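You operate a simulated robot arm through the tools that you are given. There is no shell and no other tool. Be economical: measure what you need, move in short steps, check, and stop when the job is done.

Carry out the task below with a simulated robot arm. There is one attempt and no reset: what you move stays moved.

## Task
Lower the boat to the LOAD band, then brake the lift and switch it off.
Fine: lift switch on and brake off before the button is held.

The check looks at the end state, three seconds after you hand in, the way a careful person would. Anything else that was tipped, shoved, dropped, spilled or broken makes it a failure.

## Robot
A 6-joint arm with a two-finger parallel gripper, fixed in place. Base frame: the origin is at the foot of the arm, x ahead of it, y to its left, z up. Units: m, degrees, N and s.
With the tool pointing down near the work surface it reaches from about 0.46 to 0.88 m from the base axis. Its first joint turns from -115.0 to 115.0 degrees. Payload 4.2 kg.
Tool frame: the origin (TCP) lies between the finger pads and is the grasp point; the fingertips stand 0.023 m ahead of it; z points along the fingers, y is the line along which they close. Largest opening 0.094 m; finger width 0.038, thickness 0.01; the body of the gripper, 0.054 by 0.096 m, starts 0.039 m behind the TCP.
Orientation is told as [roll, pitch, yaw] about the base's x, y, z axes, in that order, counted from this pose: with the fingers straight down and closing along the base's y, the tool's x points along the base's -x, its y along +y and its z along -z.

## Interface
- The arm moves only by the tool step_arm. Its argument "commands" is a list of rows, each a list of 3 entries, a list of its own where there are three numbers: the finger opening in m, from 0 to 0.094, then the shift along the tool's x, y, z in m, then the turn, a rotation vector about the tool's x, y, z in degrees. In form: [[fingers, [tx, ty, tz], [wx, wy, wz]], ...]. A call has 1 to 20 rows; each row is the pose to reach, as a shift and turn from the pose commanded when the call began, along the tool's axes at that moment. Each row takes 0.2 s and may step no farther than 0.05 m and 8.6 degrees from the row before; otherwise, or with a gripper value out of range, the whole call is refused. Where a pose cannot be reached the arm comes as near as it can. A force on the tool above 40 N (or 10 N above the force at the start of the call, whichever is more), or a blocked arm, ends the call early, and 0.2 s more pass. The fingers move at their own pace (about 0.108 m/s each) and stop on an object; they squeeze with about 41 N. The grip force told is the motor's: it shows also when the fingers shut on nothing. Time passes only in rows, and 0.2 s behind the last, so rows that repeat a pose let the fingers close. The reply holds the time, the measured pose of the TCP, the force on the tool along the base axes, the opening and the grip force, in the units named above and with some noise.
- Cameras (640 x 400 px; columns grow to the right, rows downward): "scene" is fixed at [0.0491, 0.6446, 1.8871]; the picture's right is [-0.56, -0.83, 0.00], its down [-0.54, 0.36, -0.76] and it looks along [0.63, -0.42, -0.65] (base axes); focal length 373 px, centre (320, 200). "wrist" rides on the gripper at [-0.039, 0, -0.044] in the tool frame; the picture's right is [0.00, -1.00, 0.00], its down [0.97, 0.00, -0.24] and it looks along [0.24, 0.00, 0.97] (tool axes); focal length 218 px, centre (320, 200). There is no depth. A picture from a camera that has moved, and an enlarged one, comes with that camera's place and axes in the base frame and with its lens. The place of the scene camera against the robot may be out by one fixed shift of up to 0.012 m in any direction.
- camera(camera): a new picture of that camera. No time passes.
- lift_body(by): slides the trunk up (or, below 0, down) by that many m; the arm rides with it, the base frame stays. It gives what a move gives, with no picture.
- inspect(camera, box): a new picture of the part [left, top, right, bottom] of that camera's present view, enlarged. No time passes.
- hand_in(): hands the job in; it is judged then, once.

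Work in short steps. Places have to be worked out from the pictures, the camera data and where the tool is seen: move nearer, look again, correct. Check each grasp and each placing, and mend what went wrong. You have 120 turns and 64 pictures in all, those below and enlarged ones among them. Open the gripper and draw the arm clear of the work before you hand the job in, unless the task says otherwise; then end with one line.

The tools are called after "Emit:" as a command line: name --argument value ..., lists and objects as JSON in quotes. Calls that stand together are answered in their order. step_arm: Moves the arm, as the interface text tells. Its arguments: {"type":"object","properties":{"commands":{"type":"array"}},"required":["commands"]} The other tools are called the same way: lift_body (by) slides the trunk up or down; camera (camera) takes a picture; inspect (camera, box) takes an enlarged picture of a part of a camera's view; hand_in () hands the job in.

At the start:

```text
t: 0.0
ee_pos: [0.3903, 0.1588, 1.4573]
orientation: [-0.1, 0.0, 0.1]
contact_force: [-1.0, 0.5, 0.3]
finger_gap: 0.0942
grasp_force: 0.2
trunk travel left (down, up): [-0.843, 0.147]
```

scene: 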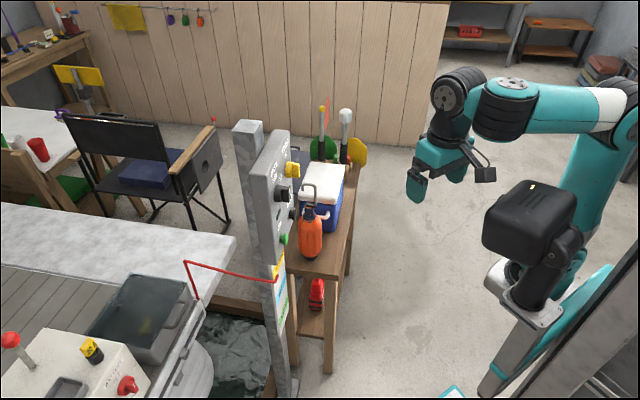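
wrist: 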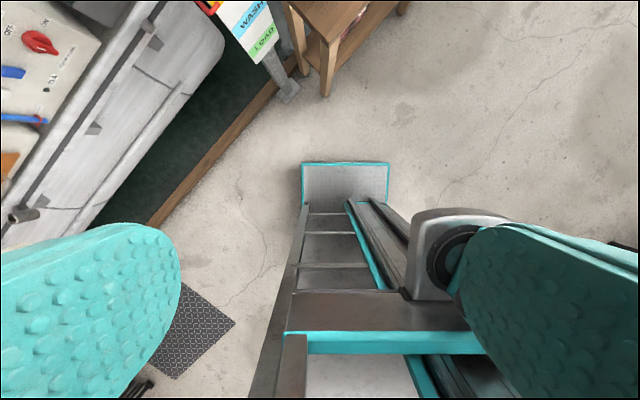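

I'll enlarge the control box and the gauge first to see what the controls are.

Emit:
inspect --camera "scene" --box '[180, 110, 360, 260]'

Emit:
inspect --camera "scene" --box '[0, 250, 300, 400]'

Emit:
inspect --camera "wrist" --box '[0, 0, 320, 230]'

```text
2.67 times, centred on (270, 185) of scene
camera zoom: at [0.0491, 0.6446, 1.8871], right [-0.56, -0.83, 0.0], down [-0.54, 0.36, -0.76], along [0.63, -0.42, -0.65], focal length 995 px, centre (453, 240)
```

zoom: 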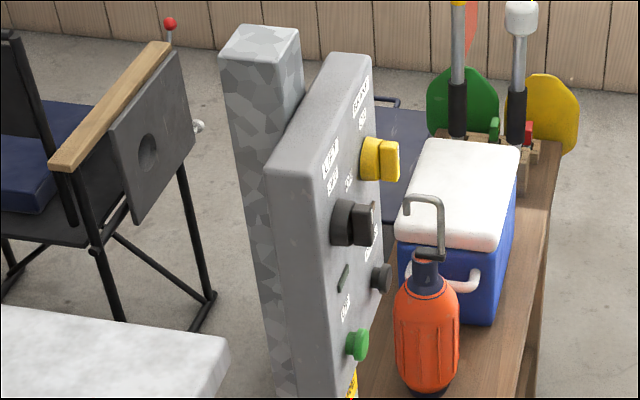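

```text
2.13 times, centred on (150, 325) of scene
camera zoom: at [0.0491, 0.6446, 1.8871], right [-0.56, -0.83, 0.0], down [-0.54, 0.36, -0.76], along [0.63, -0.42, -0.65], focal length 796 px, centre (683, -67)
```

zoom: 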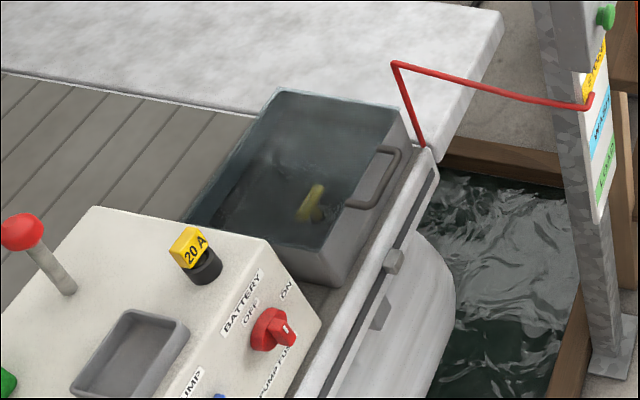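

```text
1.74 times, centred on (160, 115) of wrist
camera zoom: at [0.4302, 0.1592, 1.5009], right [0.0, -1.0, 0.0], down [-0.97, 0.0, 0.24], along [-0.24, 0.0, -0.97], focal length 380 px, centre (598, 348)
```

zoom: 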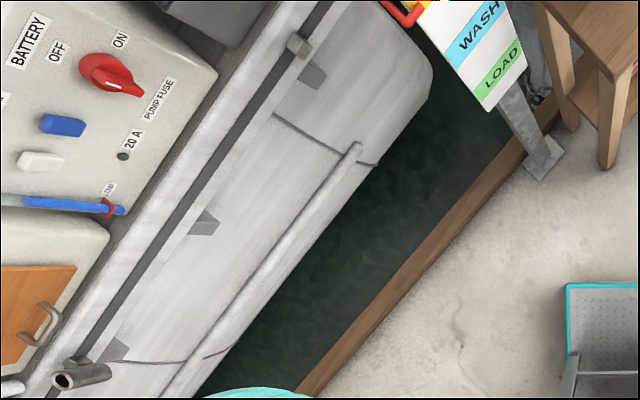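

The post stands near (0.79, 0.36) and carries a box with its face turned towards about (-0.81, -0.58). The knobs are near z 1.2–1.35. I'll yaw the tool so its approach lines up with the panel.

Emit:
step_arm --commands '[[0.094, [0, 0, 0], [0, 0, -8]], [0.094, [0, 0, 0], [0, 0, -16]], [0.06, [0, 0, 0], [0, 0, -24]], [0.03, [0, 0, 0], [0, 0, -32]], [0.0, [0, 0, 0], [0, 0, -35.6]]]'

```text
t: 1.2
ee_pos: [0.3899, 0.1585, 1.4571]
orientation: [0.0, 0.0, 35.7]
contact_force: [0.4, -0.2, -0.9]
finger_gap: 0.0
grasp_force: 41.0
trunk travel left (down, up): [-0.843, 0.147]
```

Next I'll pitch the tool to horizontal while shifting it slightly towards the panel.

Emit:
step_arm --commands '[[0, [0, -0.005, 0], [0, -8, 0]], [0, [0, -0.01, 0], [0, -16, 0]], [0, [0, -0.015, 0], [0, -24, 0]], [0, [0, -0.02, 0], [0, -32, 0]], [0, [-0.01, -0.025, 0.01], [0, -40, 0]], [0, [-0.02, -0.03, 0.02], [0, -48, 0]], [0, [-0.03, -0.035, 0.04], [0, -56, 0]], [0, [-0.04, -0.04, 0.06], [0, -64, 0]], [0, [-0.05, -0.045, 0.08], [0, -72, 0]], [0, [-0.06, -0.05, 0.1], [0, -80, 0]], [0, [-0.06, -0.05, 0.12], [0, -85, 0]], [0, [-0.06, -0.05, 0.13], [0, -90, 0]]]'

Emit:
camera --camera "wrist"

Emit:
camera --camera "scene"

```text
t: 3.8
ee_pos: [0.4991, 0.2027, 1.3695]
orientation: [150.0, -89.9, -114.3]
contact_force: [0.0, 0.1, -0.3]
finger_gap: 0.0
grasp_force: 41.3
out of reach, approached as far as the arm can: row 1, 4, 5, 6, 7, 8, 9, 10, 11, 12
trunk travel left (down, up): [-0.843, 0.147]
```

```text
58 pictures are left
camera wrist: at [0.4647, 0.1789, 1.4089], right [0.58, -0.81, 0.0], down [-0.19, -0.14, -0.97], along [0.79, 0.57, -0.24], focal length 218 px, centre (320, 200)
```

wrist: 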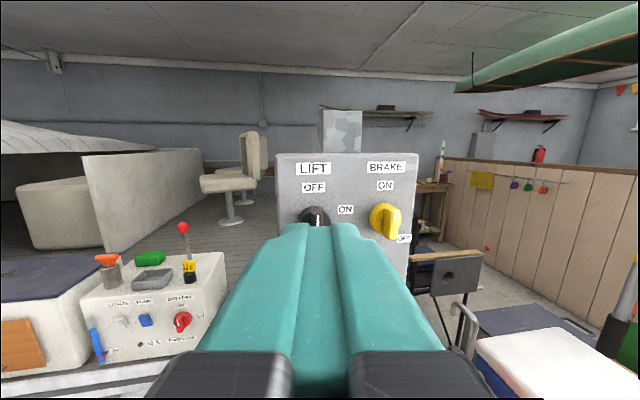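

```text
57 pictures are left
```

scene: 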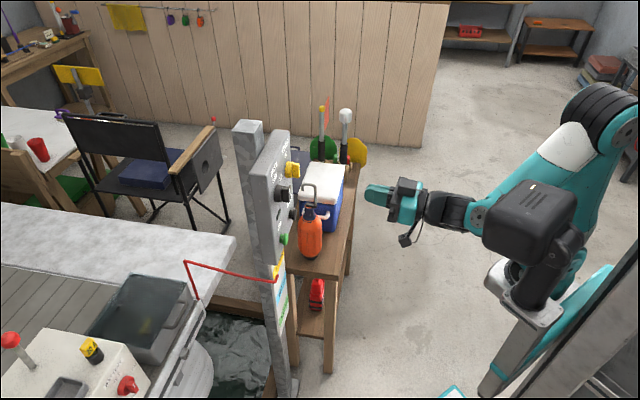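

The panel is square on and I can read it: LIFT (OFF/ON) and BRAKE (ON/OFF). I'll zoom in, and lower the trunk so I can see past the fingers to the buttons and gauge.

Emit:
inspect --camera "wrist" --box '[260, 140, 440, 260]'

Emit:
lift_body --by -0.15

Emit:
camera --camera "wrist"

```text
3.33 times, centred on (350, 200) of wrist
camera zoom: at [0.4647, 0.1789, 1.4089], right [0.58, -0.81, 0.0], down [-0.19, -0.14, -0.97], along [0.79, 0.57, -0.24], focal length 728 px, centre (220, 200)
```

zoom: 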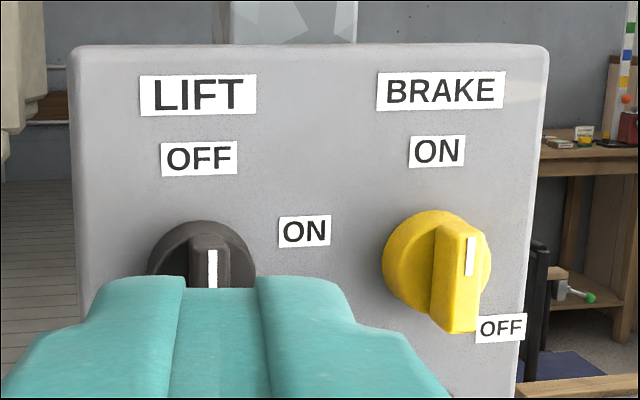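

```text
t: 5.5
ee_pos: [0.5004, 0.2041, 1.22]
orientation: [-7.5, -89.9, 43.1]
contact_force: [0.0, 0.7, -0.5]
finger_gap: 0.0001
grasp_force: 41.2
trunk travel left (down, up): [-0.693, 0.297]
```

```text
55 pictures are left
camera wrist: at [0.465, 0.1794, 1.2588], right [0.58, -0.81, 0.0], down [-0.2, -0.14, -0.97], along [0.79, 0.56, -0.24], focal length 218 px, centre (320, 200)
```

wrist: 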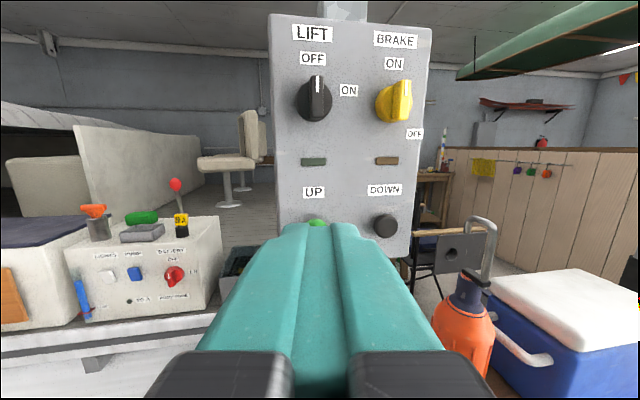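

The controls read LIFT = OFF and BRAKE = ON, with UP (green) and DOWN (black) buttons below. I'll zoom in here for measurements and look at the gauge.

Emit:
inspect --camera "wrist" --box '[260, 10, 440, 130]'

Emit:
inspect --camera "wrist" --box '[260, 130, 440, 250]'

Emit:
inspect --camera "scene" --box '[170, 230, 320, 350]'

```text
3.33 times, centred on (350, 70) of wrist
camera zoom: at [0.465, 0.1794, 1.2588], right [0.58, -0.81, 0.0], down [-0.2, -0.14, -0.97], along [0.79, 0.56, -0.24], focal length 728 px, centre (220, 633)
```

zoom: 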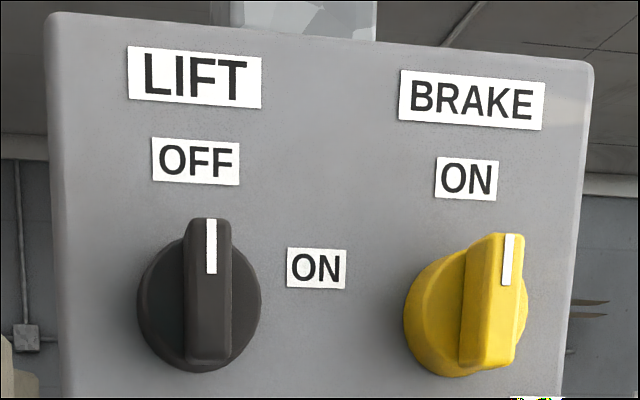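

```text
3.33 times, centred on (350, 190) of wrist
camera zoom: at [0.465, 0.1794, 1.2588], right [0.58, -0.81, 0.0], down [-0.2, -0.14, -0.97], along [0.79, 0.56, -0.24], focal length 728 px, centre (220, 233)
```

zoom: 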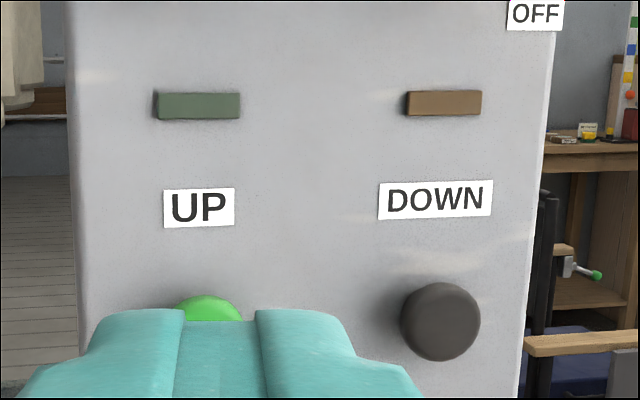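

```text
3.33 times, centred on (245, 290) of scene
camera zoom: at [0.0491, 0.6446, 1.8871], right [-0.56, -0.83, 0.0], down [-0.54, 0.36, -0.76], along [0.63, -0.42, -0.65], focal length 1243 px, centre (570, -100)
```

zoom: 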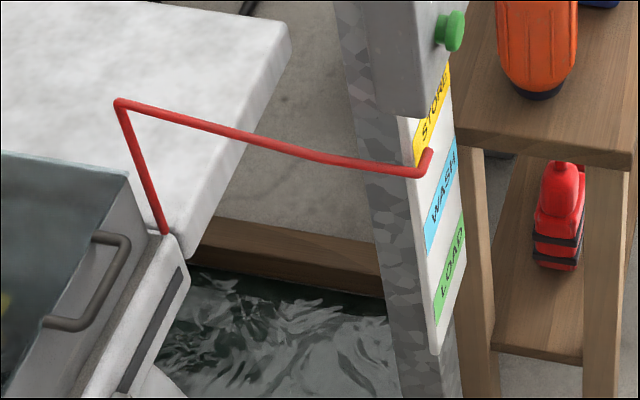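

The panel turns out to be yawed a further 9.3° or so, with its normal at azimuth 45°. LIFT ON is about 70° clockwise of the present mark and BRAKE OFF about 130°. I'll square up the tool, open the fingers a little and raise the trunk to knob height.

Emit:
step_arm --commands '[[0.02, [0, -0.01, 0], [-4.7, 0, 0]], [0.04, [0, -0.02, 0], [-9.3, 0, 0]], [0.04, [0, -0.02, 0], [-9.3, 0, 0]]]'

Emit:
lift_body --by 0.088

Emit:
camera --camera "wrist"

```text
t: 6.3
ee_pos: [0.5146, 0.1906, 1.2233]
orientation: [-6.9, -90.0, 51.6]
contact_force: [0.7, 0.5, 0.3]
finger_gap: 0.0403
grasp_force: 0.1
out of reach, approached as far as the arm can: row 1, 2, 3
trunk travel left (down, up): [-0.693, 0.297]
```

```text
t: 7.6
ee_pos: [0.5153, 0.1913, 1.3106]
orientation: [1.0, -89.8, 43.9]
contact_force: [0.0, 0.6, -0.3]
finger_gap: 0.0401
grasp_force: 0.1
trunk travel left (down, up): [-0.781, 0.209]
```

```text
51 pictures are left
camera wrist: at [0.4844, 0.1612, 1.3486], right [0.71, -0.71, 0.0], down [-0.17, -0.17, -0.97], along [0.69, 0.68, -0.24], focal length 218 px, centre (320, 200)
```

wrist: 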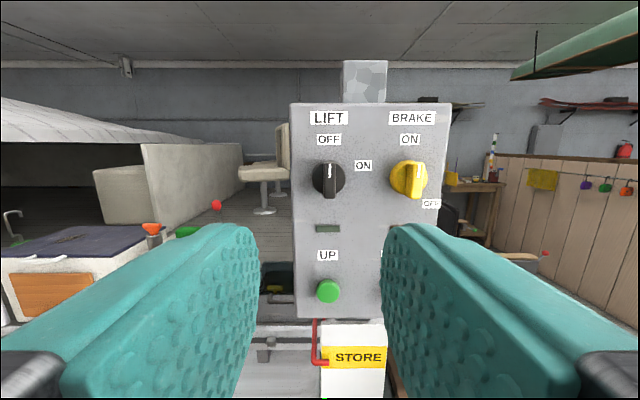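

The view is square to the panel now. I'll advance 0.10 m towards the LIFT knob with a small lateral correction, then check that commanded and measured positions agree.

Emit:
step_arm --commands '[[0.04, [0.001, -0.005, 0.03], [0, 0, 0]], [0.04, [0.002, -0.009, 0.06], [0, 0, 0]], [0.04, [0.002, -0.009, 0.08], [0, 0, 0]], [0.04, [0.002, -0.009, 0.1], [0, 0, 0]]]'

Emit:
camera --camera "wrist"

```text
t: 8.6
ee_pos: [0.5937, 0.256, 1.3101]
orientation: [8.3, -89.9, 36.5]
contact_force: [0.8, -0.1, -0.5]
finger_gap: 0.0402
grasp_force: 0.0
trunk travel left (down, up): [-0.781, 0.209]
```

```text
50 pictures are left
camera wrist: at [0.5634, 0.2255, 1.3483], right [0.71, -0.71, 0.0], down [-0.17, -0.17, -0.97], along [0.69, 0.68, -0.24], focal length 218 px, centre (320, 200)
```

wrist: 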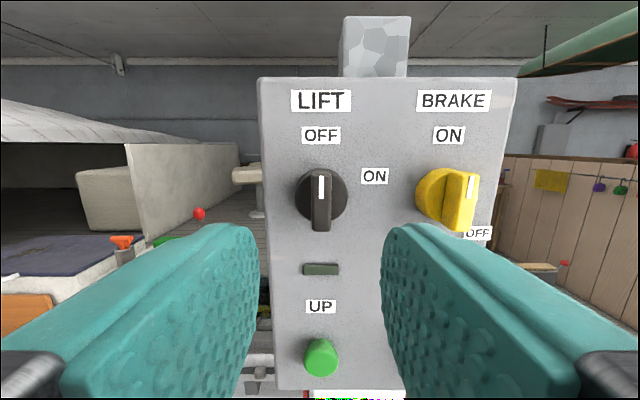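

The move tracked well and the LIFT knob is centred. I'll advance to the grasp depth and close on the ridge.

Emit:
step_arm --commands '[[0.04, [-0.002, 0, 0.03], [0, 0, 0]], [0.04, [-0.002, 0, 0.06], [0, 0, 0]], [0.04, [-0.002, 0, 0.075], [0, 0, 0]], [0.04, [-0.002, 0, 0.086], [0, 0, 0]]]'

Emit:
camera --camera "wrist"

Emit:
inspect --camera "scene" --box '[220, 120, 370, 250]'

```text
t: 9.6
ee_pos: [0.6527, 0.3167, 1.3111]
orientation: [-2.9, -89.9, 47.8]
contact_force: [0.0, -0.1, 0.4]
finger_gap: 0.04
grasp_force: 0.0
trunk travel left (down, up): [-0.781, 0.209]
```

```text
49 pictures are left
camera wrist: at [0.6217, 0.2865, 1.3486], right [0.71, -0.71, 0.0], down [-0.17, -0.17, -0.97], along [0.69, 0.68, -0.24], focal length 218 px, centre (320, 200)
```

wrist: 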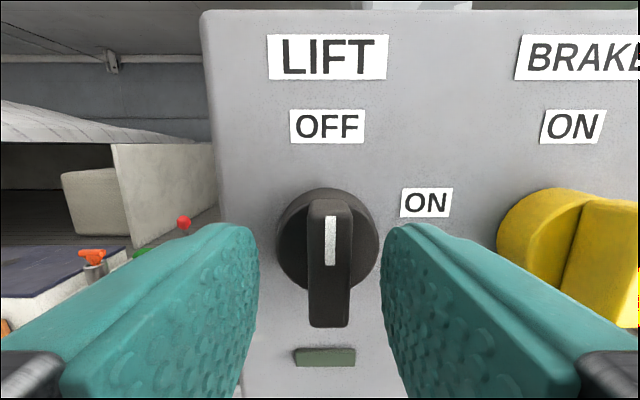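

```text
3.08 times, centred on (295, 185) of scene
camera zoom: at [0.0491, 0.6446, 1.8871], right [-0.56, -0.83, 0.0], down [-0.54, 0.36, -0.76], along [0.63, -0.42, -0.65], focal length 1148 px, centre (397, 246)
```

zoom: 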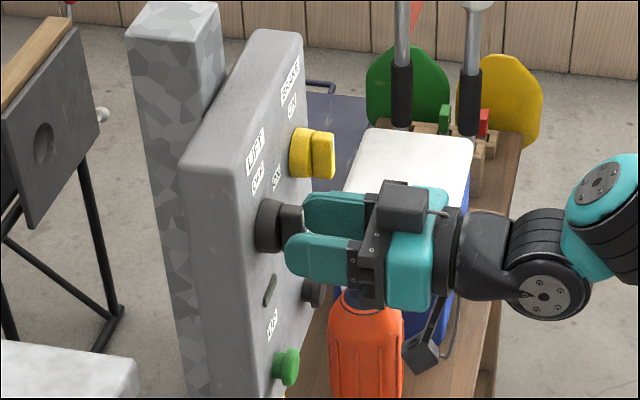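

The fingers straddle the ridge. I'll centre slightly and close.

Emit:
step_arm --commands '[[0.04, [-0.003, -0.002, 0.003], [0, 0, 0]], [0.0, [-0.003, -0.002, 0.003], [0, 0, 0]], [0.0, [-0.003, -0.002, 0.003], [0, 0, 0]], [0.0, [-0.003, -0.002, 0.003], [0, 0, 0]]]'

```text
t: 10.6
ee_pos: [0.6563, 0.3161, 1.3141]
orientation: [-13.6, -89.9, 58.4]
contact_force: [7.4, -3.4, 2.3]
finger_gap: 0.0136
grasp_force: 45.2
trunk travel left (down, up): [-0.781, 0.209]
```

I have the ridge gripped at 13.6 mm. I'll turn it clockwise, +70° about the tool z axis.

Emit:
step_arm --commands '[[0, [0, 0, 0], [0, 0, 8]], [0, [0, 0, 0], [0, 0, 16]], [0, [0, 0, 0], [0, 0, 24]], [0, [0, 0, 0], [0, 0, 32]], [0, [0, 0, 0], [0, 0, 40]], [0, [0, 0, 0], [0, 0, 48]], [0, [0, 0, 0], [0, 0, 56]], [0, [0, 0, 0], [0, 0, 64]], [0, [0, 0, 0], [0, 0, 70]]]'

Emit:
camera --camera "wrist"

```text
t: 12.6
ee_pos: [0.6585, 0.3146, 1.3109]
orientation: [89.7, -20.0, -45.2]
contact_force: [15.1, -21.8, -4.5]
finger_gap: 0.0141
grasp_force: 44.3
trunk travel left (down, up): [-0.781, 0.209]
```

```text
47 pictures are left
camera wrist: at [0.654, 0.2581, 1.3239], right [0.24, -0.25, -0.94], down [-0.81, 0.48, -0.33], along [0.53, 0.84, -0.09], focal length 218 px, centre (320, 200)
```

wrist: 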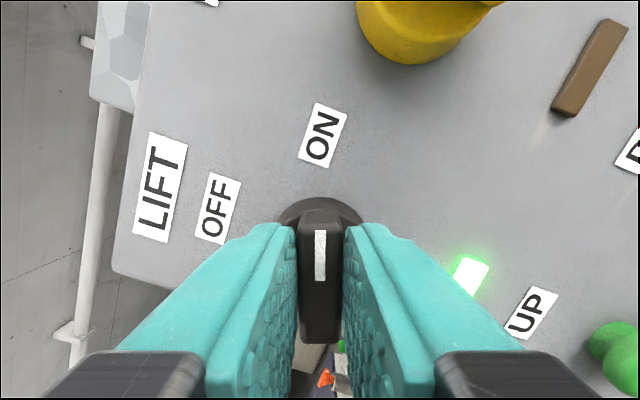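

The LIFT lamp is lit green and the mark points at ON. I'll release, back straight off and unwind the wrist.

Emit:
step_arm --commands '[[0.03, [0, 0, 0], [0, 0, 0]], [0.045, [0, 0, 0], [0, 0, 0]], [0.045, [0, 0, -0.03], [0, 0, 0]], [0.045, [0, 0, -0.06], [0, 0, 0]], [0.045, [0, 0, -0.06], [0, 0, -8]], [0.045, [0, 0, -0.06], [0, 0, -16]], [0.045, [0, 0, -0.06], [0, 0, -24]], [0.045, [0, 0, -0.06], [0, 0, -32]], [0.045, [0, 0, -0.06], [0, 0, -40]], [0.045, [0, 0, -0.06], [0, 0, -48]], [0.045, [0, 0, -0.06], [0, 0, -56]], [0.045, [0, 0, -0.06], [0, 0, -64]], [0.045, [0, 0, -0.06], [0, 0, -70]]]'

Emit:
camera --camera "wrist"

```text
t: 15.4
ee_pos: [0.6141, 0.2767, 1.3134]
orientation: [-53.6, -89.9, 98.4]
contact_force: [-0.1, 0.2, 0.0]
finger_gap: 0.0446
grasp_force: 0.0
trunk travel left (down, up): [-0.781, 0.209]
```

```text
46 pictures are left
camera wrist: at [0.5834, 0.2457, 1.3518], right [0.71, -0.71, 0.0], down [-0.17, -0.17, -0.97], along [0.69, 0.68, -0.24], focal length 218 px, centre (320, 200)
```

wrist: 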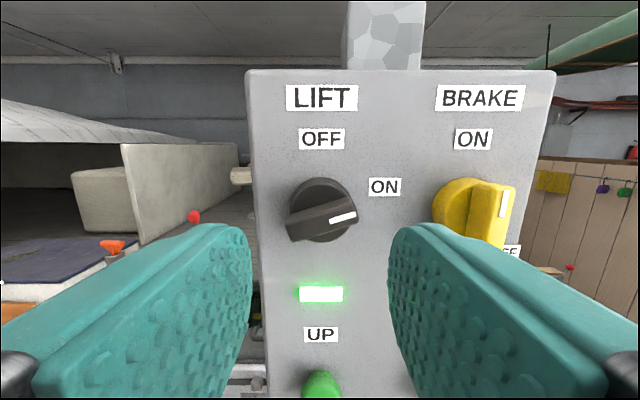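

Lift is ON. Moving over to the BRAKE knob.

Emit:
step_arm --commands '[[0.045, [0, -0.04, 0], [0, 0, 0]], [0.045, [0, -0.08, 0], [0, 0, 0]], [0.045, [0, -0.097, 0], [0, 0, 0]], [0.045, [0, -0.097, 0], [0, 0, 0]]]'

Emit:
camera --camera "wrist"

```text
t: 16.4
ee_pos: [0.6813, 0.2069, 1.315]
orientation: [-7.1, -89.9, 51.8]
contact_force: [-0.8, -0.2, -0.1]
finger_gap: 0.0449
grasp_force: 0.1
trunk travel left (down, up): [-0.781, 0.209]
```

```text
45 pictures are left
camera wrist: at [0.6505, 0.1771, 1.3528], right [0.71, -0.71, 0.0], down [-0.17, -0.17, -0.97], along [0.69, 0.68, -0.24], focal length 218 px, centre (320, 200)
```

wrist: 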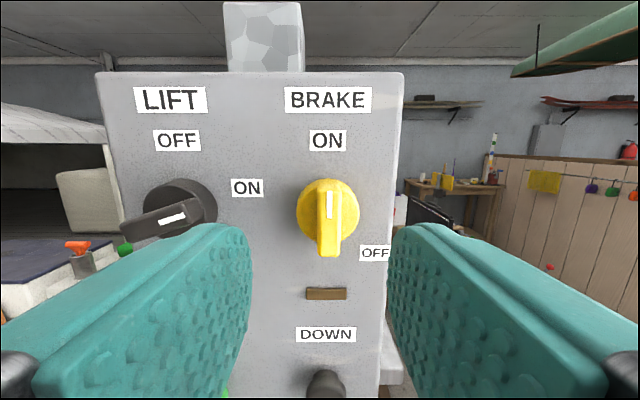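

The ridge is about 4 mm to the right. I'll correct that, advance 0.058 m and grip.

Emit:
step_arm --commands '[[0.045, [0, -0.004, 0.02], [0, 0, 0]], [0.045, [0, -0.004, 0.04], [0, 0, 0]], [0.045, [0, -0.004, 0.059], [0, 0, 0]], [0.0, [0, -0.004, 0.059], [0, 0, 0]], [0.0, [0, -0.004, 0.059], [0, 0, 0]], [0.0, [0, -0.004, 0.059], [0, 0, 0]]]'

Emit:
camera --camera "wrist"

```text
t: 17.8
ee_pos: [0.7259, 0.2449, 1.3142]
orientation: [3.2, -89.9, 41.8]
contact_force: [0.2, 1.1, -0.1]
finger_gap: 0.0142
grasp_force: 45.6
trunk travel left (down, up): [-0.781, 0.209]
```

```text
44 pictures are left
camera wrist: at [0.6955, 0.2146, 1.3522], right [0.71, -0.71, 0.0], down [-0.17, -0.17, -0.97], along [0.69, 0.68, -0.24], focal length 218 px, centre (320, 200)
```

wrist: 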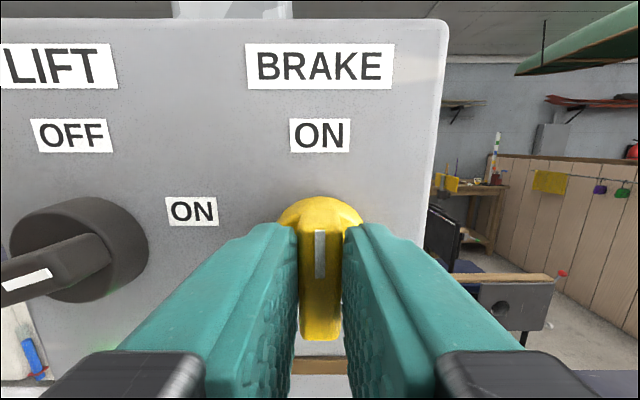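

It's gripped cleanly. I'll turn it clockwise in stages towards OFF.

Emit:
step_arm --commands '[[0, [0, 0, 0], [0, 0, 8]], [0, [0, 0, 0], [0, 0, 16]], [0, [0, 0, 0], [0, 0, 24]], [0, [0, 0, 0], [0, 0, 32]], [0, [0, 0, 0], [0, 0, 40]], [0, [0, 0, 0], [0, 0, 48]], [0, [0, 0, 0], [0, 0, 56]], [0, [0, 0, 0], [0, 0, 64]], [0, [0, 0, 0], [0, 0, 72]], [0, [0, 0, 0], [0, 0, 80]], [0, [0, 0, 0], [0, 0, 88]], [0, [0, 0, 0], [0, 0, 96]], [0, [0, 0, 0], [0, 0, 104]], [0, [0, 0, 0], [0, 0, 112]], [0, [0, 0, 0], [0, 0, 120]], [0, [0, 0, 0], [0, 0, 126]]]'

Emit:
camera --camera "wrist"

```text
t: 20.8
ee_pos: [0.7303, 0.2414, 1.3102]
orientation: [89.1, 20.5, -46.1]
contact_force: [8.9, -4.2, -6.2]
finger_gap: 0.0254
grasp_force: 45.3
trunk travel left (down, up): [-0.781, 0.209]
stopped in row 15: the force on the tool passed its limit (the readings are from after the stop); the commanded pose is now the measured one
```

```text
43 pictures are left
camera wrist: at [0.7245, 0.185, 1.295], right [-0.25, 0.24, -0.94], down [-0.8, 0.49, 0.34], along [0.54, 0.84, 0.07], focal length 218 px, centre (320, 200)
```

wrist: 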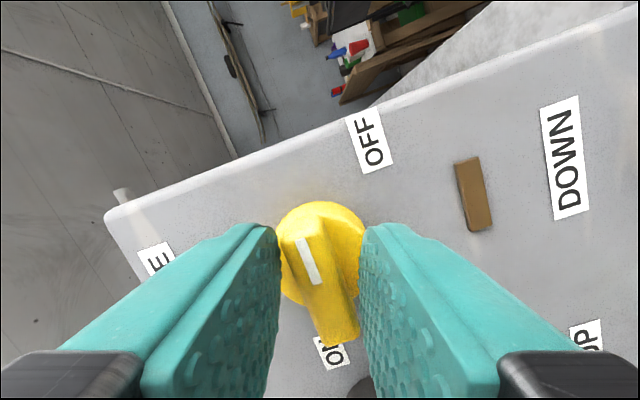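

The fingers slipped: the knob is at about 92° while the hand is at 110°. I'll open, back off slightly and look at the knob's axis and angle.

Emit:
step_arm --commands '[[0.04, [0, 0, 0], [0, 0, 0]], [0.05, [0, 0, 0], [0, 0, 0]], [0.05, [0, 0, -0.03], [0, 0, -6]], [0.05, [0, 0, -0.05], [0, 0, -12]], [0.05, [0, 0, -0.05], [0, 0, -18]]]'

Emit:
camera --camera "wrist"

```text
t: 22.0
ee_pos: [0.6901, 0.2063, 1.3117]
orientation: [89.4, 2.7, -45.5]
contact_force: [1.0, -0.3, -0.6]
finger_gap: 0.0499
grasp_force: 0.0
trunk travel left (down, up): [-0.781, 0.209]
```

```text
42 pictures are left
camera wrist: at [0.6883, 0.1488, 1.3093], right [-0.04, 0.03, -1.0], down [-0.85, 0.52, 0.05], along [0.52, 0.85, 0.0], focal length 218 px, centre (320, 200)
```

wrist: 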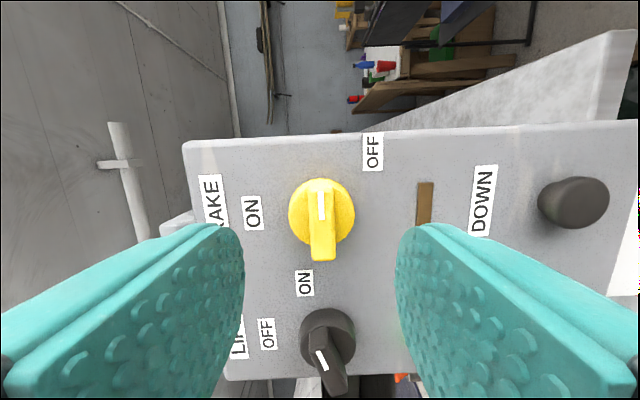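

The knob sits at about 92° and the OFF label is at about 133°. The hand is aligned with the ridge now, so I'll re-enter a bit deeper and better centred, then grip and turn further.

Emit:
step_arm --commands '[[0.045, [0, -0.001, 0.03], [0, 0, 0]], [0.045, [0, -0.001, 0.05], [0, 0, 0]], [0.045, [0, -0.001, 0.059], [0, 0, 0]], [0.0, [0, -0.001, 0.059], [0, 0, 0]], [0.0, [0, -0.001, 0.059], [0, 0, 0]], [0.0, [0, -0.001, 0.059], [0, 0, 0]]]'

Emit:
step_arm --commands '[[0, [0, 0, 0], [0, 0, 5]], [0, [0, 0, 0], [0, 0, 10]], [0, [0, 0, 0], [0, 0, 15]]]'

Emit:
camera --camera "wrist"

```text
t: 23.4
ee_pos: [0.7343, 0.2465, 1.3112]
orientation: [89.3, 2.7, -45.7]
contact_force: [-0.8, 0.7, -7.0]
finger_gap: 0.0147
grasp_force: 45.3
trunk travel left (down, up): [-0.781, 0.209]
```

```text
t: 24.2
ee_pos: [0.7366, 0.2455, 1.3078]
orientation: [89.1, 17.7, -46.0]
contact_force: [0.8, -19.8, -10.6]
finger_gap: 0.0234
grasp_force: 45.2
trunk travel left (down, up): [-0.781, 0.209]
```

```text
41 pictures are left
camera wrist: at [0.7311, 0.1887, 1.2966], right [-0.22, 0.21, -0.95], down [-0.81, 0.5, 0.3], along [0.54, 0.84, 0.06], focal length 218 px, centre (320, 200)
```

wrist: 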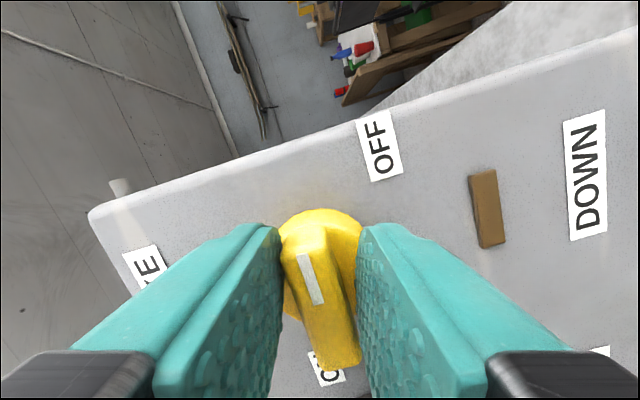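

The knob is lagging by about 15°, which means either stiff friction or a stop. I'll turn another 12° and see whether it follows at a constant lag.

Emit:
step_arm --commands '[[0, [0, 0.002, 0], [0, 0, 4]], [0, [0, 0.002, 0], [0, 0, 8]], [0, [0, 0.002, 0], [0, 0, 12]]]'

Emit:
camera --camera "wrist"

```text
t: 25.1
ee_pos: [0.7364, 0.2448, 1.3074]
orientation: [88.7, 29.0, -47.0]
contact_force: [2.4, -15.7, -6.4]
finger_gap: 0.029
grasp_force: 44.7
trunk travel left (down, up): [-0.781, 0.209]
stopped in row 3: the force on the tool passed its limit (the readings are from after the stop); the commanded pose is now the measured one
```

```text
40 pictures are left
camera wrist: at [0.7295, 0.1896, 1.2882], right [-0.35, 0.34, -0.88], down [-0.75, 0.45, 0.47], along [0.56, 0.82, 0.1], focal length 218 px, centre (320, 200)
```

wrist: 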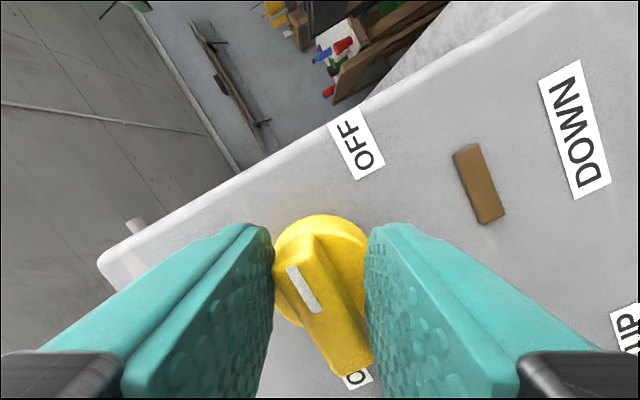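

The knob stays at about 92° while the hand goes on to 119°, so something is stopping it. I'll release, back off and look closely.

Emit:
step_arm --commands '[[0.04, [0, 0, 0], [0, 0, 0]], [0.05, [0, 0, 0], [0, 0, 0]], [0.05, [0, 0, -0.03], [0, 0, 0]], [0.05, [0, 0, -0.06], [0, 0, -8]], [0.05, [0, 0, -0.08], [0, 0, -16]], [0.05, [0, 0, -0.1], [0, 0, -24]], [0.05, [0, 0, -0.1], [0, 0, -27]]]'

Emit:
inspect --camera "wrist" --box '[200, 80, 500, 280]'

Emit:
inspect --camera "scene" --box '[220, 120, 340, 220]'

```text
t: 26.7
ee_pos: [0.6636, 0.1771, 1.3089]
orientation: [89.0, 2.1, -45.9]
contact_force: [0.3, -0.7, 0.6]
finger_gap: 0.0501
grasp_force: 0.1
trunk travel left (down, up): [-0.781, 0.209]
```

```text
2.00 times, centred on (350, 180) of wrist
camera zoom: at [0.6597, 0.119, 1.3069], right [-0.04, 0.01, -1.0], down [-0.85, 0.53, 0.04], along [0.53, 0.85, -0.01], focal length 436 px, centre (260, 240)
```

zoom: 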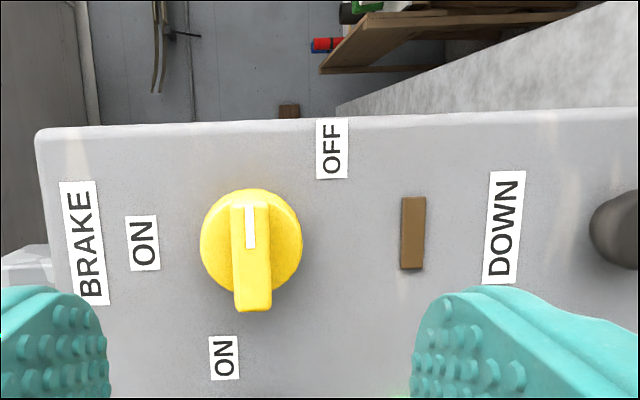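

```text
4.00 times, centred on (280, 170) of scene
camera zoom: at [0.0491, 0.6446, 1.8871], right [-0.56, -0.83, 0.0], down [-0.54, 0.36, -0.76], along [0.63, -0.42, -0.65], focal length 1492 px, centre (480, 320)
```

zoom: 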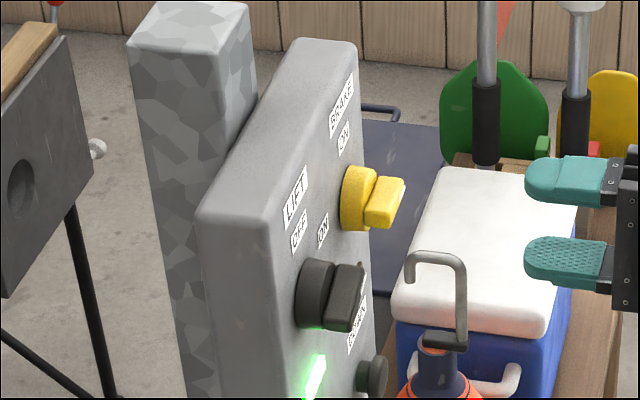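

Two tries both end at 92°, so that is a mechanical stop, although the OFF label sits at 133°. To tell whether the labels are offset from the stops, I'll check whether LIFT, which I turned only 70°, also goes further. Moving across to it with roll about 70°.

Emit:
step_arm --commands '[[0.05, [0.03, 0, 0], [0, 0, -6]], [0.05, [0.06, 0, 0], [0, 0, -12]], [0.05, [0.09, 0, 0], [0, 0, -18]], [0.05, [0.103, 0, 0], [0, 0, -22]], [0.05, [0.103, 0, 0], [0, 0, -22]]]'

Emit:
camera --camera "wrist"

```text
t: 27.9
ee_pos: [0.5904, 0.252, 1.3149]
orientation: [89.0, -19.9, -45.5]
contact_force: [-0.4, 0.4, 0.2]
finger_gap: 0.0499
grasp_force: 0.1
trunk travel left (down, up): [-0.781, 0.209]
```

```text
37 pictures are left
camera wrist: at [0.5856, 0.1964, 1.3276], right [0.22, -0.26, -0.94], down [-0.81, 0.48, -0.33], along [0.54, 0.84, -0.1], focal length 218 px, centre (320, 200)
```

wrist: 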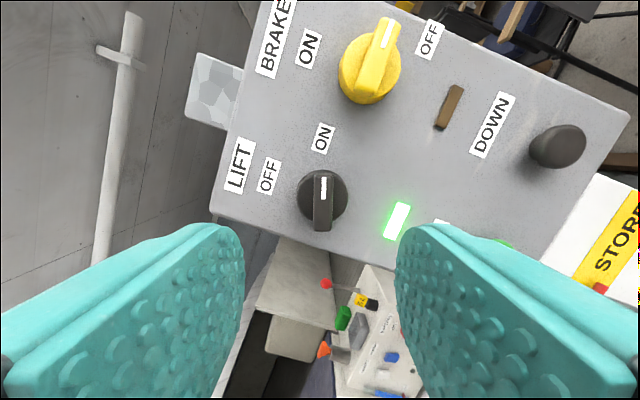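

LIFT's mark lines up exactly with its ON label at 70°. I'll grip it and nudge it a few degrees further to see whether a stop is there.

Emit:
step_arm --commands '[[0.045, [0, -0.003, 0.04], [0, 0, 0]], [0.045, [0, -0.003, 0.07], [0, 0, 0]], [0.045, [0, -0.003, 0.091], [0, 0, 0]], [0.0, [0, -0.003, 0.091], [0, 0, 0]], [0.0, [0, -0.003, 0.091], [0, 0, 0]], [0.0, [0, -0.003, 0.091], [0, 0, 0]], [0.0, [0, -0.003, 0.091], [0, 0, 5]], [0.0, [0, -0.003, 0.091], [0, 0, 10]]]'

Emit:
camera --camera "wrist"

```text
t: 29.7
ee_pos: [0.6575, 0.3152, 1.3094]
orientation: [89.1, -9.8, -45.7]
contact_force: [5.6, 8.6, 10.0]
finger_gap: 0.014
grasp_force: 44.6
trunk travel left (down, up): [-0.781, 0.209]
```

```text
36 pictures are left
camera wrist: at [0.6533, 0.2578, 1.3169], right [0.11, -0.13, -0.99], down [-0.84, 0.52, -0.16], along [0.53, 0.85, -0.06], focal length 218 px, centre (320, 200)
```

wrist: 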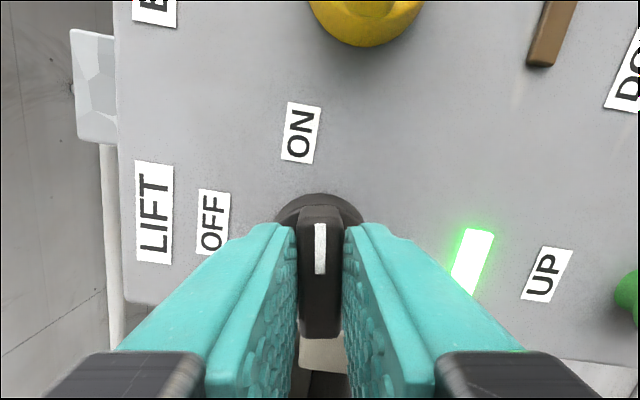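

LIFT followed past its label to 80°, so it was not at its stop. I'll turn it on to find the stop, staying gentle.

Emit:
step_arm --commands '[[0.0, [0, 0, 0], [0, 0, 5]], [0.0, [0, 0, 0], [0, 0, 10]], [0.0, [0, 0, 0], [0, 0, 14]]]'

Emit:
camera --camera "wrist"

```text
t: 30.5
ee_pos: [0.657, 0.3145, 1.311]
orientation: [89.0, 4.2, -46.0]
contact_force: [-0.6, 6.2, 7.6]
finger_gap: 0.016
grasp_force: 45.4
trunk travel left (down, up): [-0.781, 0.209]
```

```text
35 pictures are left
camera wrist: at [0.6536, 0.2571, 1.3073], right [-0.06, 0.04, -1.0], down [-0.85, 0.53, 0.07], along [0.53, 0.85, 0.0], focal length 218 px, centre (320, 200)
```

wrist: 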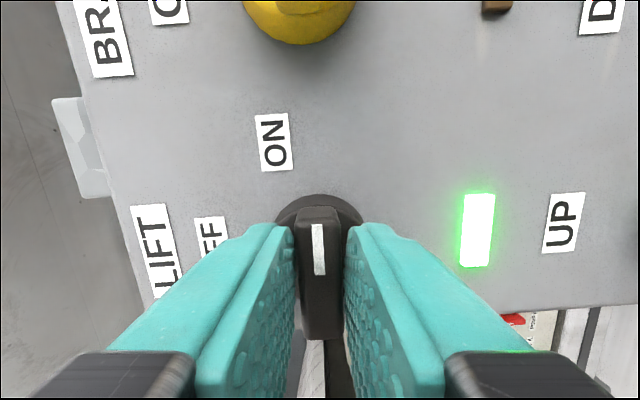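

LIFT's stop is at about 90° as well, so both knobs sweep 90° with offset labels. That means the brake at its stop is OFF. I'll release, back off and unwind.

Emit:
step_arm --commands '[[0.03, [0, 0, 0], [0, 0, -3]], [0.05, [0, 0, 0], [0, 0, -3]], [0.05, [0, 0, -0.04], [0, 0, -3]], [0.05, [0, 0, -0.08], [0, 0, -11]], [0.05, [0, 0, -0.09], [0, 0, -19]], [0.05, [0, 0, -0.09], [0, 0, -27]], [0.05, [0, 0, -0.09], [0, 0, -35]], [0.05, [0, 0, -0.09], [0, 0, -43]], [0.03, [0, 0, -0.09], [0, 0, -51]], [0.01, [0, 0, -0.09], [0, 0, -59]], [0.0, [0, 0, -0.09], [0, 0, -67]], [0.0, [0, 0, -0.09], [0, 0, -75]], [0.0, [0, 0, -0.09], [0, 0, -83]], [0.0, [0, 0, -0.09], [0, 0, -91]], [0.0, [0, 0, -0.09], [0, 0, -94]]]'

Emit:
lift_body --by -0.157

```text
t: 33.7
ee_pos: [0.5931, 0.2522, 1.3108]
orientation: [4.6, -89.0, 39.5]
contact_force: [-0.4, 0.5, 0.3]
finger_gap: 0.0
grasp_force: 41.2
trunk travel left (down, up): [-0.781, 0.209]
```

```text
t: 35.5
ee_pos: [0.5922, 0.2519, 1.1528]
orientation: [10.2, -89.0, 34.0]
contact_force: [-0.5, 0.1, -0.4]
finger_gap: 0.0
grasp_force: 41.1
trunk travel left (down, up): [-0.624, 0.366]
```

Now I'll slide sideways in front of the DOWN button.

Emit:
step_arm --commands '[[0, [0, -0.04, 0], [0, 0, 0]], [0, [0, -0.08, 0], [0, 0, 0]], [0, [0, -0.099, 0], [0, 0, 0]], [0, [0, -0.099, 0], [0, 0, 0]]]'

Emit:
camera --camera "wrist"

Emit:
inspect --camera "scene" --box '[150, 120, 390, 320]'

```text
t: 36.5
ee_pos: [0.6612, 0.1795, 1.1559]
orientation: [9.0, -88.9, 35.2]
contact_force: [0.3, -0.2, -0.5]
finger_gap: 0.0
grasp_force: 41.0
trunk travel left (down, up): [-0.624, 0.366]
```

```text
34 pictures are left
camera wrist: at [0.6304, 0.1501, 1.1952], right [0.7, -0.72, 0.0], down [-0.19, -0.18, -0.97], along [0.69, 0.67, -0.26], focal length 218 px, centre (320, 200)
```

wrist: 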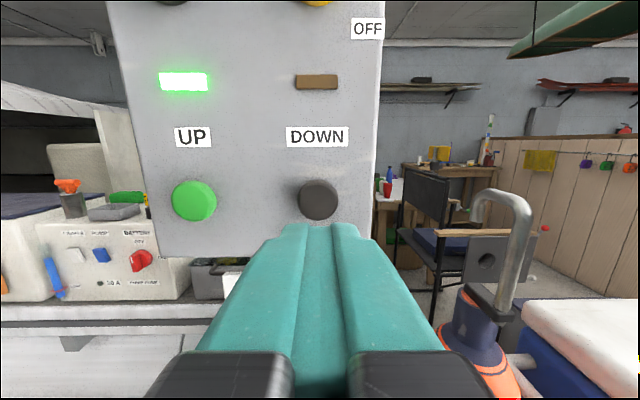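

```text
2.00 times, centred on (270, 220) of scene
camera zoom: at [0.0491, 0.6446, 1.8871], right [-0.56, -0.83, 0.0], down [-0.54, 0.36, -0.76], along [0.63, -0.42, -0.65], focal length 746 px, centre (420, 160)
```

zoom: 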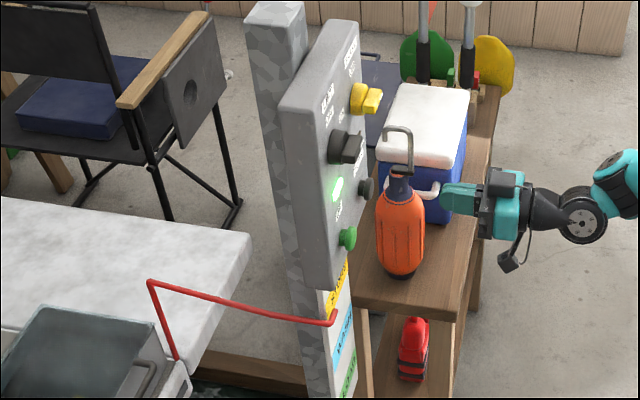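

The fingers are lined up with DOWN at e≈0.339, z≈1.152, and the bottle is about 4 cm clear of the hand. I'll advance to just short of the button.

Emit:
step_arm --commands '[[0, [0.002, 0, 0.03], [0, 0, 0]], [0, [0.002, 0, 0.06], [0, 0, 0]], [0, [0.002, 0, 0.075], [0, 0, 0]]]'

Emit:
camera --camera "wrist"

Emit:
inspect --camera "scene" --box '[170, 200, 350, 320]'

```text
t: 37.3
ee_pos: [0.7153, 0.2337, 1.1534]
orientation: [12.1, -88.9, 32.0]
contact_force: [0.6, -0.4, 0.1]
finger_gap: 0.0
grasp_force: 41.0
trunk travel left (down, up): [-0.624, 0.366]
```

```text
32 pictures are left
camera wrist: at [0.6848, 0.2039, 1.1921], right [0.7, -0.72, 0.0], down [-0.19, -0.18, -0.97], along [0.69, 0.67, -0.26], focal length 218 px, centre (320, 200)
```

wrist: 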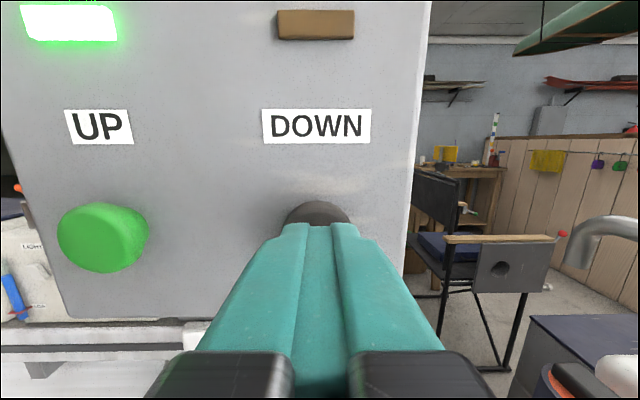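

```text
3.33 times, centred on (260, 260) of scene
camera zoom: at [0.0491, 0.6446, 1.8871], right [-0.56, -0.83, 0.0], down [-0.54, 0.36, -0.76], along [0.63, -0.42, -0.65], focal length 1243 px, centre (520, 0)
```

zoom: 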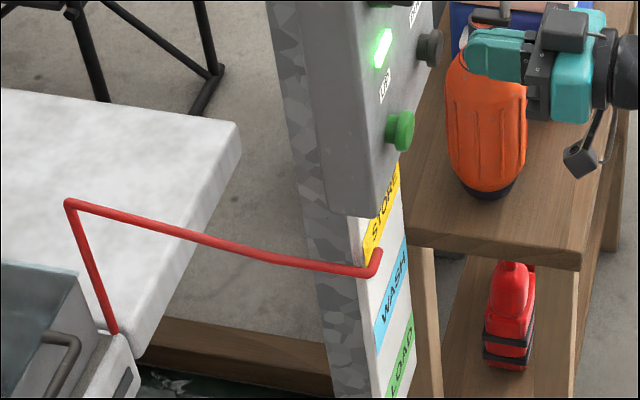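

I'm about 1.5 cm short of the button. I'll advance in small steps and watch the force and the pointer.

Emit:
step_arm --commands '[[0, [0, 0, 0.008], [0, 0, 0]], [0, [0, 0, 0.014], [0, 0, 0]], [0, [0, 0, 0.018], [0, 0, 0]], [0, [0, 0, 0.021], [0, 0, 0]]]'

Emit:
inspect --camera "scene" --box '[170, 200, 350, 320]'

```text
t: 38.3
ee_pos: [0.7306, 0.2473, 1.1518]
orientation: [11.5, -89.1, 32.7]
contact_force: [-0.2, -0.8, -0.7]
finger_gap: 0.0002
grasp_force: 41.7
trunk travel left (down, up): [-0.624, 0.366]
```

```text
3.33 times, centred on (260, 260) of scene
camera zoom: at [0.0491, 0.6446, 1.8871], right [-0.56, -0.83, 0.0], down [-0.54, 0.36, -0.76], along [0.63, -0.42, -0.65], focal length 1243 px, centre (520, 0)
```

zoom: 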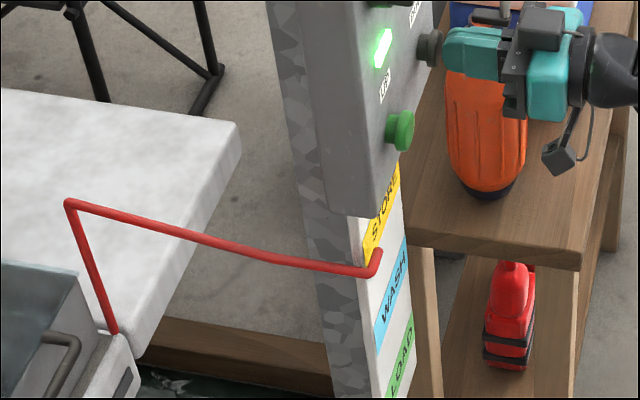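

The fingertip is right at the button face with no force yet. I'll press on in small steps.

Emit:
step_arm --commands '[[0, [0, 0, 0.003], [0, 0, 0]], [0, [0, 0, 0.006], [0, 0, 0]]]'

Emit:
inspect --camera "scene" --box '[170, 200, 350, 320]'

```text
t: 38.9
ee_pos: [0.7348, 0.252, 1.1507]
orientation: [8.8, -89.0, 35.4]
contact_force: [-2.5, -0.1, -0.7]
finger_gap: 0.0
grasp_force: 41.1
trunk travel left (down, up): [-0.624, 0.366]
```

```text
3.33 times, centred on (260, 260) of scene
camera zoom: at [0.0491, 0.6446, 1.8871], right [-0.56, -0.83, 0.0], down [-0.54, 0.36, -0.76], along [0.63, -0.42, -0.65], focal length 1243 px, centre (520, 0)
```

zoom: 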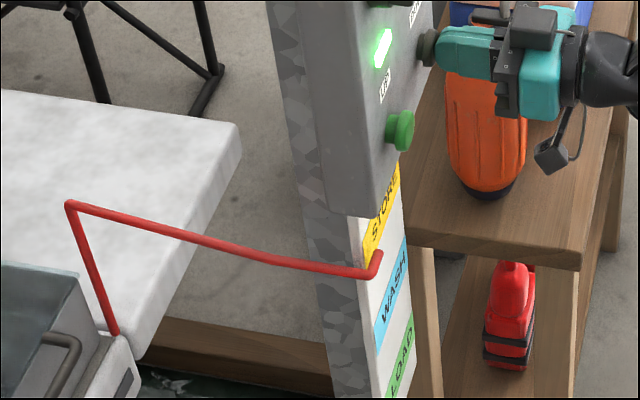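

Contact shows a couple of newtons and the pointer may have just begun to move. I'll press 3 mm deeper.

Emit:
step_arm --commands '[[0, [0, 0, 0.003], [0, 0, 0]], [0, [0, 0, 0.003], [0, 0, 0]]]'

Emit:
inspect --camera "scene" --box '[170, 200, 350, 320]'

```text
t: 39.5
ee_pos: [0.7361, 0.2537, 1.1508]
orientation: [10.0, -89.1, 34.3]
contact_force: [-7.8, -4.2, 0.6]
finger_gap: 0.0
grasp_force: 40.9
trunk travel left (down, up): [-0.624, 0.366]
```

```text
3.33 times, centred on (260, 260) of scene
camera zoom: at [0.0491, 0.6446, 1.8871], right [-0.56, -0.83, 0.0], down [-0.54, 0.36, -0.76], along [0.63, -0.42, -0.65], focal length 1243 px, centre (520, 0)
```

zoom: 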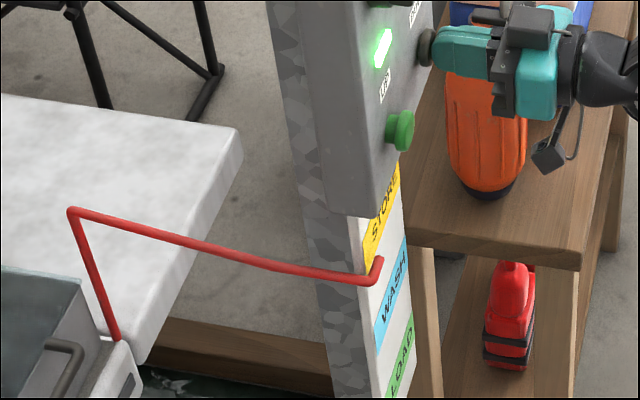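

The boat is going down slowly. STORE to LOAD is about 145 px in this view. I'll keep holding for 1.2 s and measure the rate.

Emit:
step_arm --commands '[[0, [0, 0, 0], [0, 0, 0]], [0, [0, 0, 0], [0, 0, 0]], [0, [0, 0, 0], [0, 0, 0]], [0, [0, 0, 0], [0, 0, 0]], [0, [0, 0, 0], [0, 0, 0]]]'

Emit:
inspect --camera "scene" --box '[170, 200, 350, 320]'

Emit:
camera --camera "wrist"

```text
t: 40.7
ee_pos: [0.738, 0.2534, 1.1513]
orientation: [9.9, -89.1, 34.2]
contact_force: [-7.6, -4.7, 1.7]
finger_gap: 0.0
grasp_force: 41.0
trunk travel left (down, up): [-0.624, 0.366]
```

```text
3.33 times, centred on (260, 260) of scene
camera zoom: at [0.0491, 0.6446, 1.8871], right [-0.56, -0.83, 0.0], down [-0.54, 0.36, -0.76], along [0.63, -0.42, -0.65], focal length 1243 px, centre (520, 0)
```

zoom: 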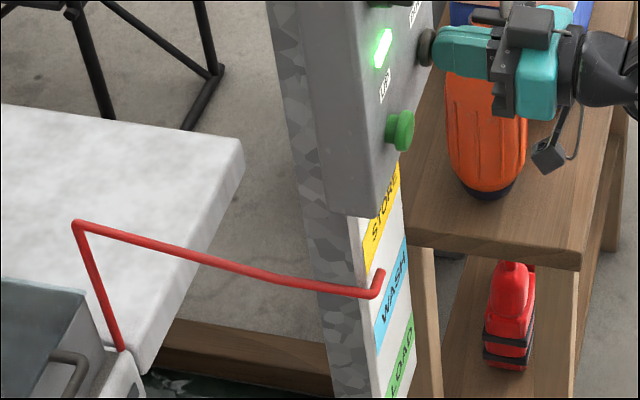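

```text
26 pictures are left
camera wrist: at [0.7061, 0.2243, 1.1899], right [0.7, -0.72, 0.0], down [-0.19, -0.18, -0.97], along [0.69, 0.67, -0.26], focal length 218 px, centre (320, 200)
```

wrist: 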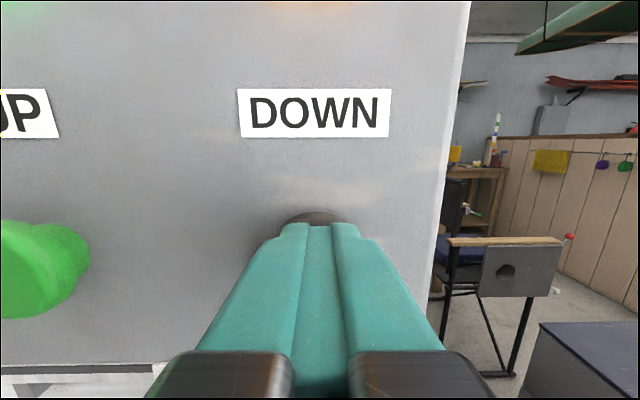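

The amber lamp is lit (motion) and the pointer drops about 11 px/s, so roughly 11 s remain. Holding for 4.2 s.

Emit:
step_arm --commands '[[0, [0, 0, 0], [0, 0, 0]], [0, [0, 0, 0], [0, 0, 0]], [0, [0, 0, 0], [0, 0, 0]], [0, [0, 0, 0], [0, 0, 0]], [0, [0, 0, 0], [0, 0, 0]], [0, [0, 0, 0], [0, 0, 0]], [0, [0, 0, 0], [0, 0, 0]], [0, [0, 0, 0], [0, 0, 0]], [0, [0, 0, 0], [0, 0, 0]], [0, [0, 0, 0], [0, 0, 0]], [0, [0, 0, 0], [0, 0, 0]], [0, [0, 0, 0], [0, 0, 0]], [0, [0, 0, 0], [0, 0, 0]], [0, [0, 0, 0], [0, 0, 0]], [0, [0, 0, 0], [0, 0, 0]], [0, [0, 0, 0], [0, 0, 0]], [0, [0, 0, 0], [0, 0, 0]], [0, [0, 0, 0], [0, 0, 0]], [0, [0, 0, 0], [0, 0, 0]], [0, [0, 0, 0], [0, 0, 0]]]'

Emit:
inspect --camera "scene" --box '[170, 220, 350, 340]'

```text
t: 44.9
ee_pos: [0.7364, 0.2528, 1.1509]
orientation: [10.0, -88.9, 34.0]
contact_force: [-6.0, -5.4, 0.7]
finger_gap: 0.0
grasp_force: 41.0
trunk travel left (down, up): [-0.624, 0.366]
```

```text
3.33 times, centred on (260, 280) of scene
camera zoom: at [0.0491, 0.6446, 1.8871], right [-0.56, -0.83, 0.0], down [-0.54, 0.36, -0.76], along [0.63, -0.42, -0.65], focal length 1243 px, centre (520, -67)
```

zoom: 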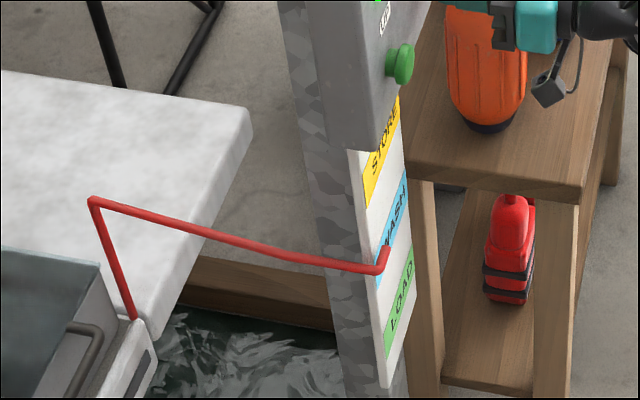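

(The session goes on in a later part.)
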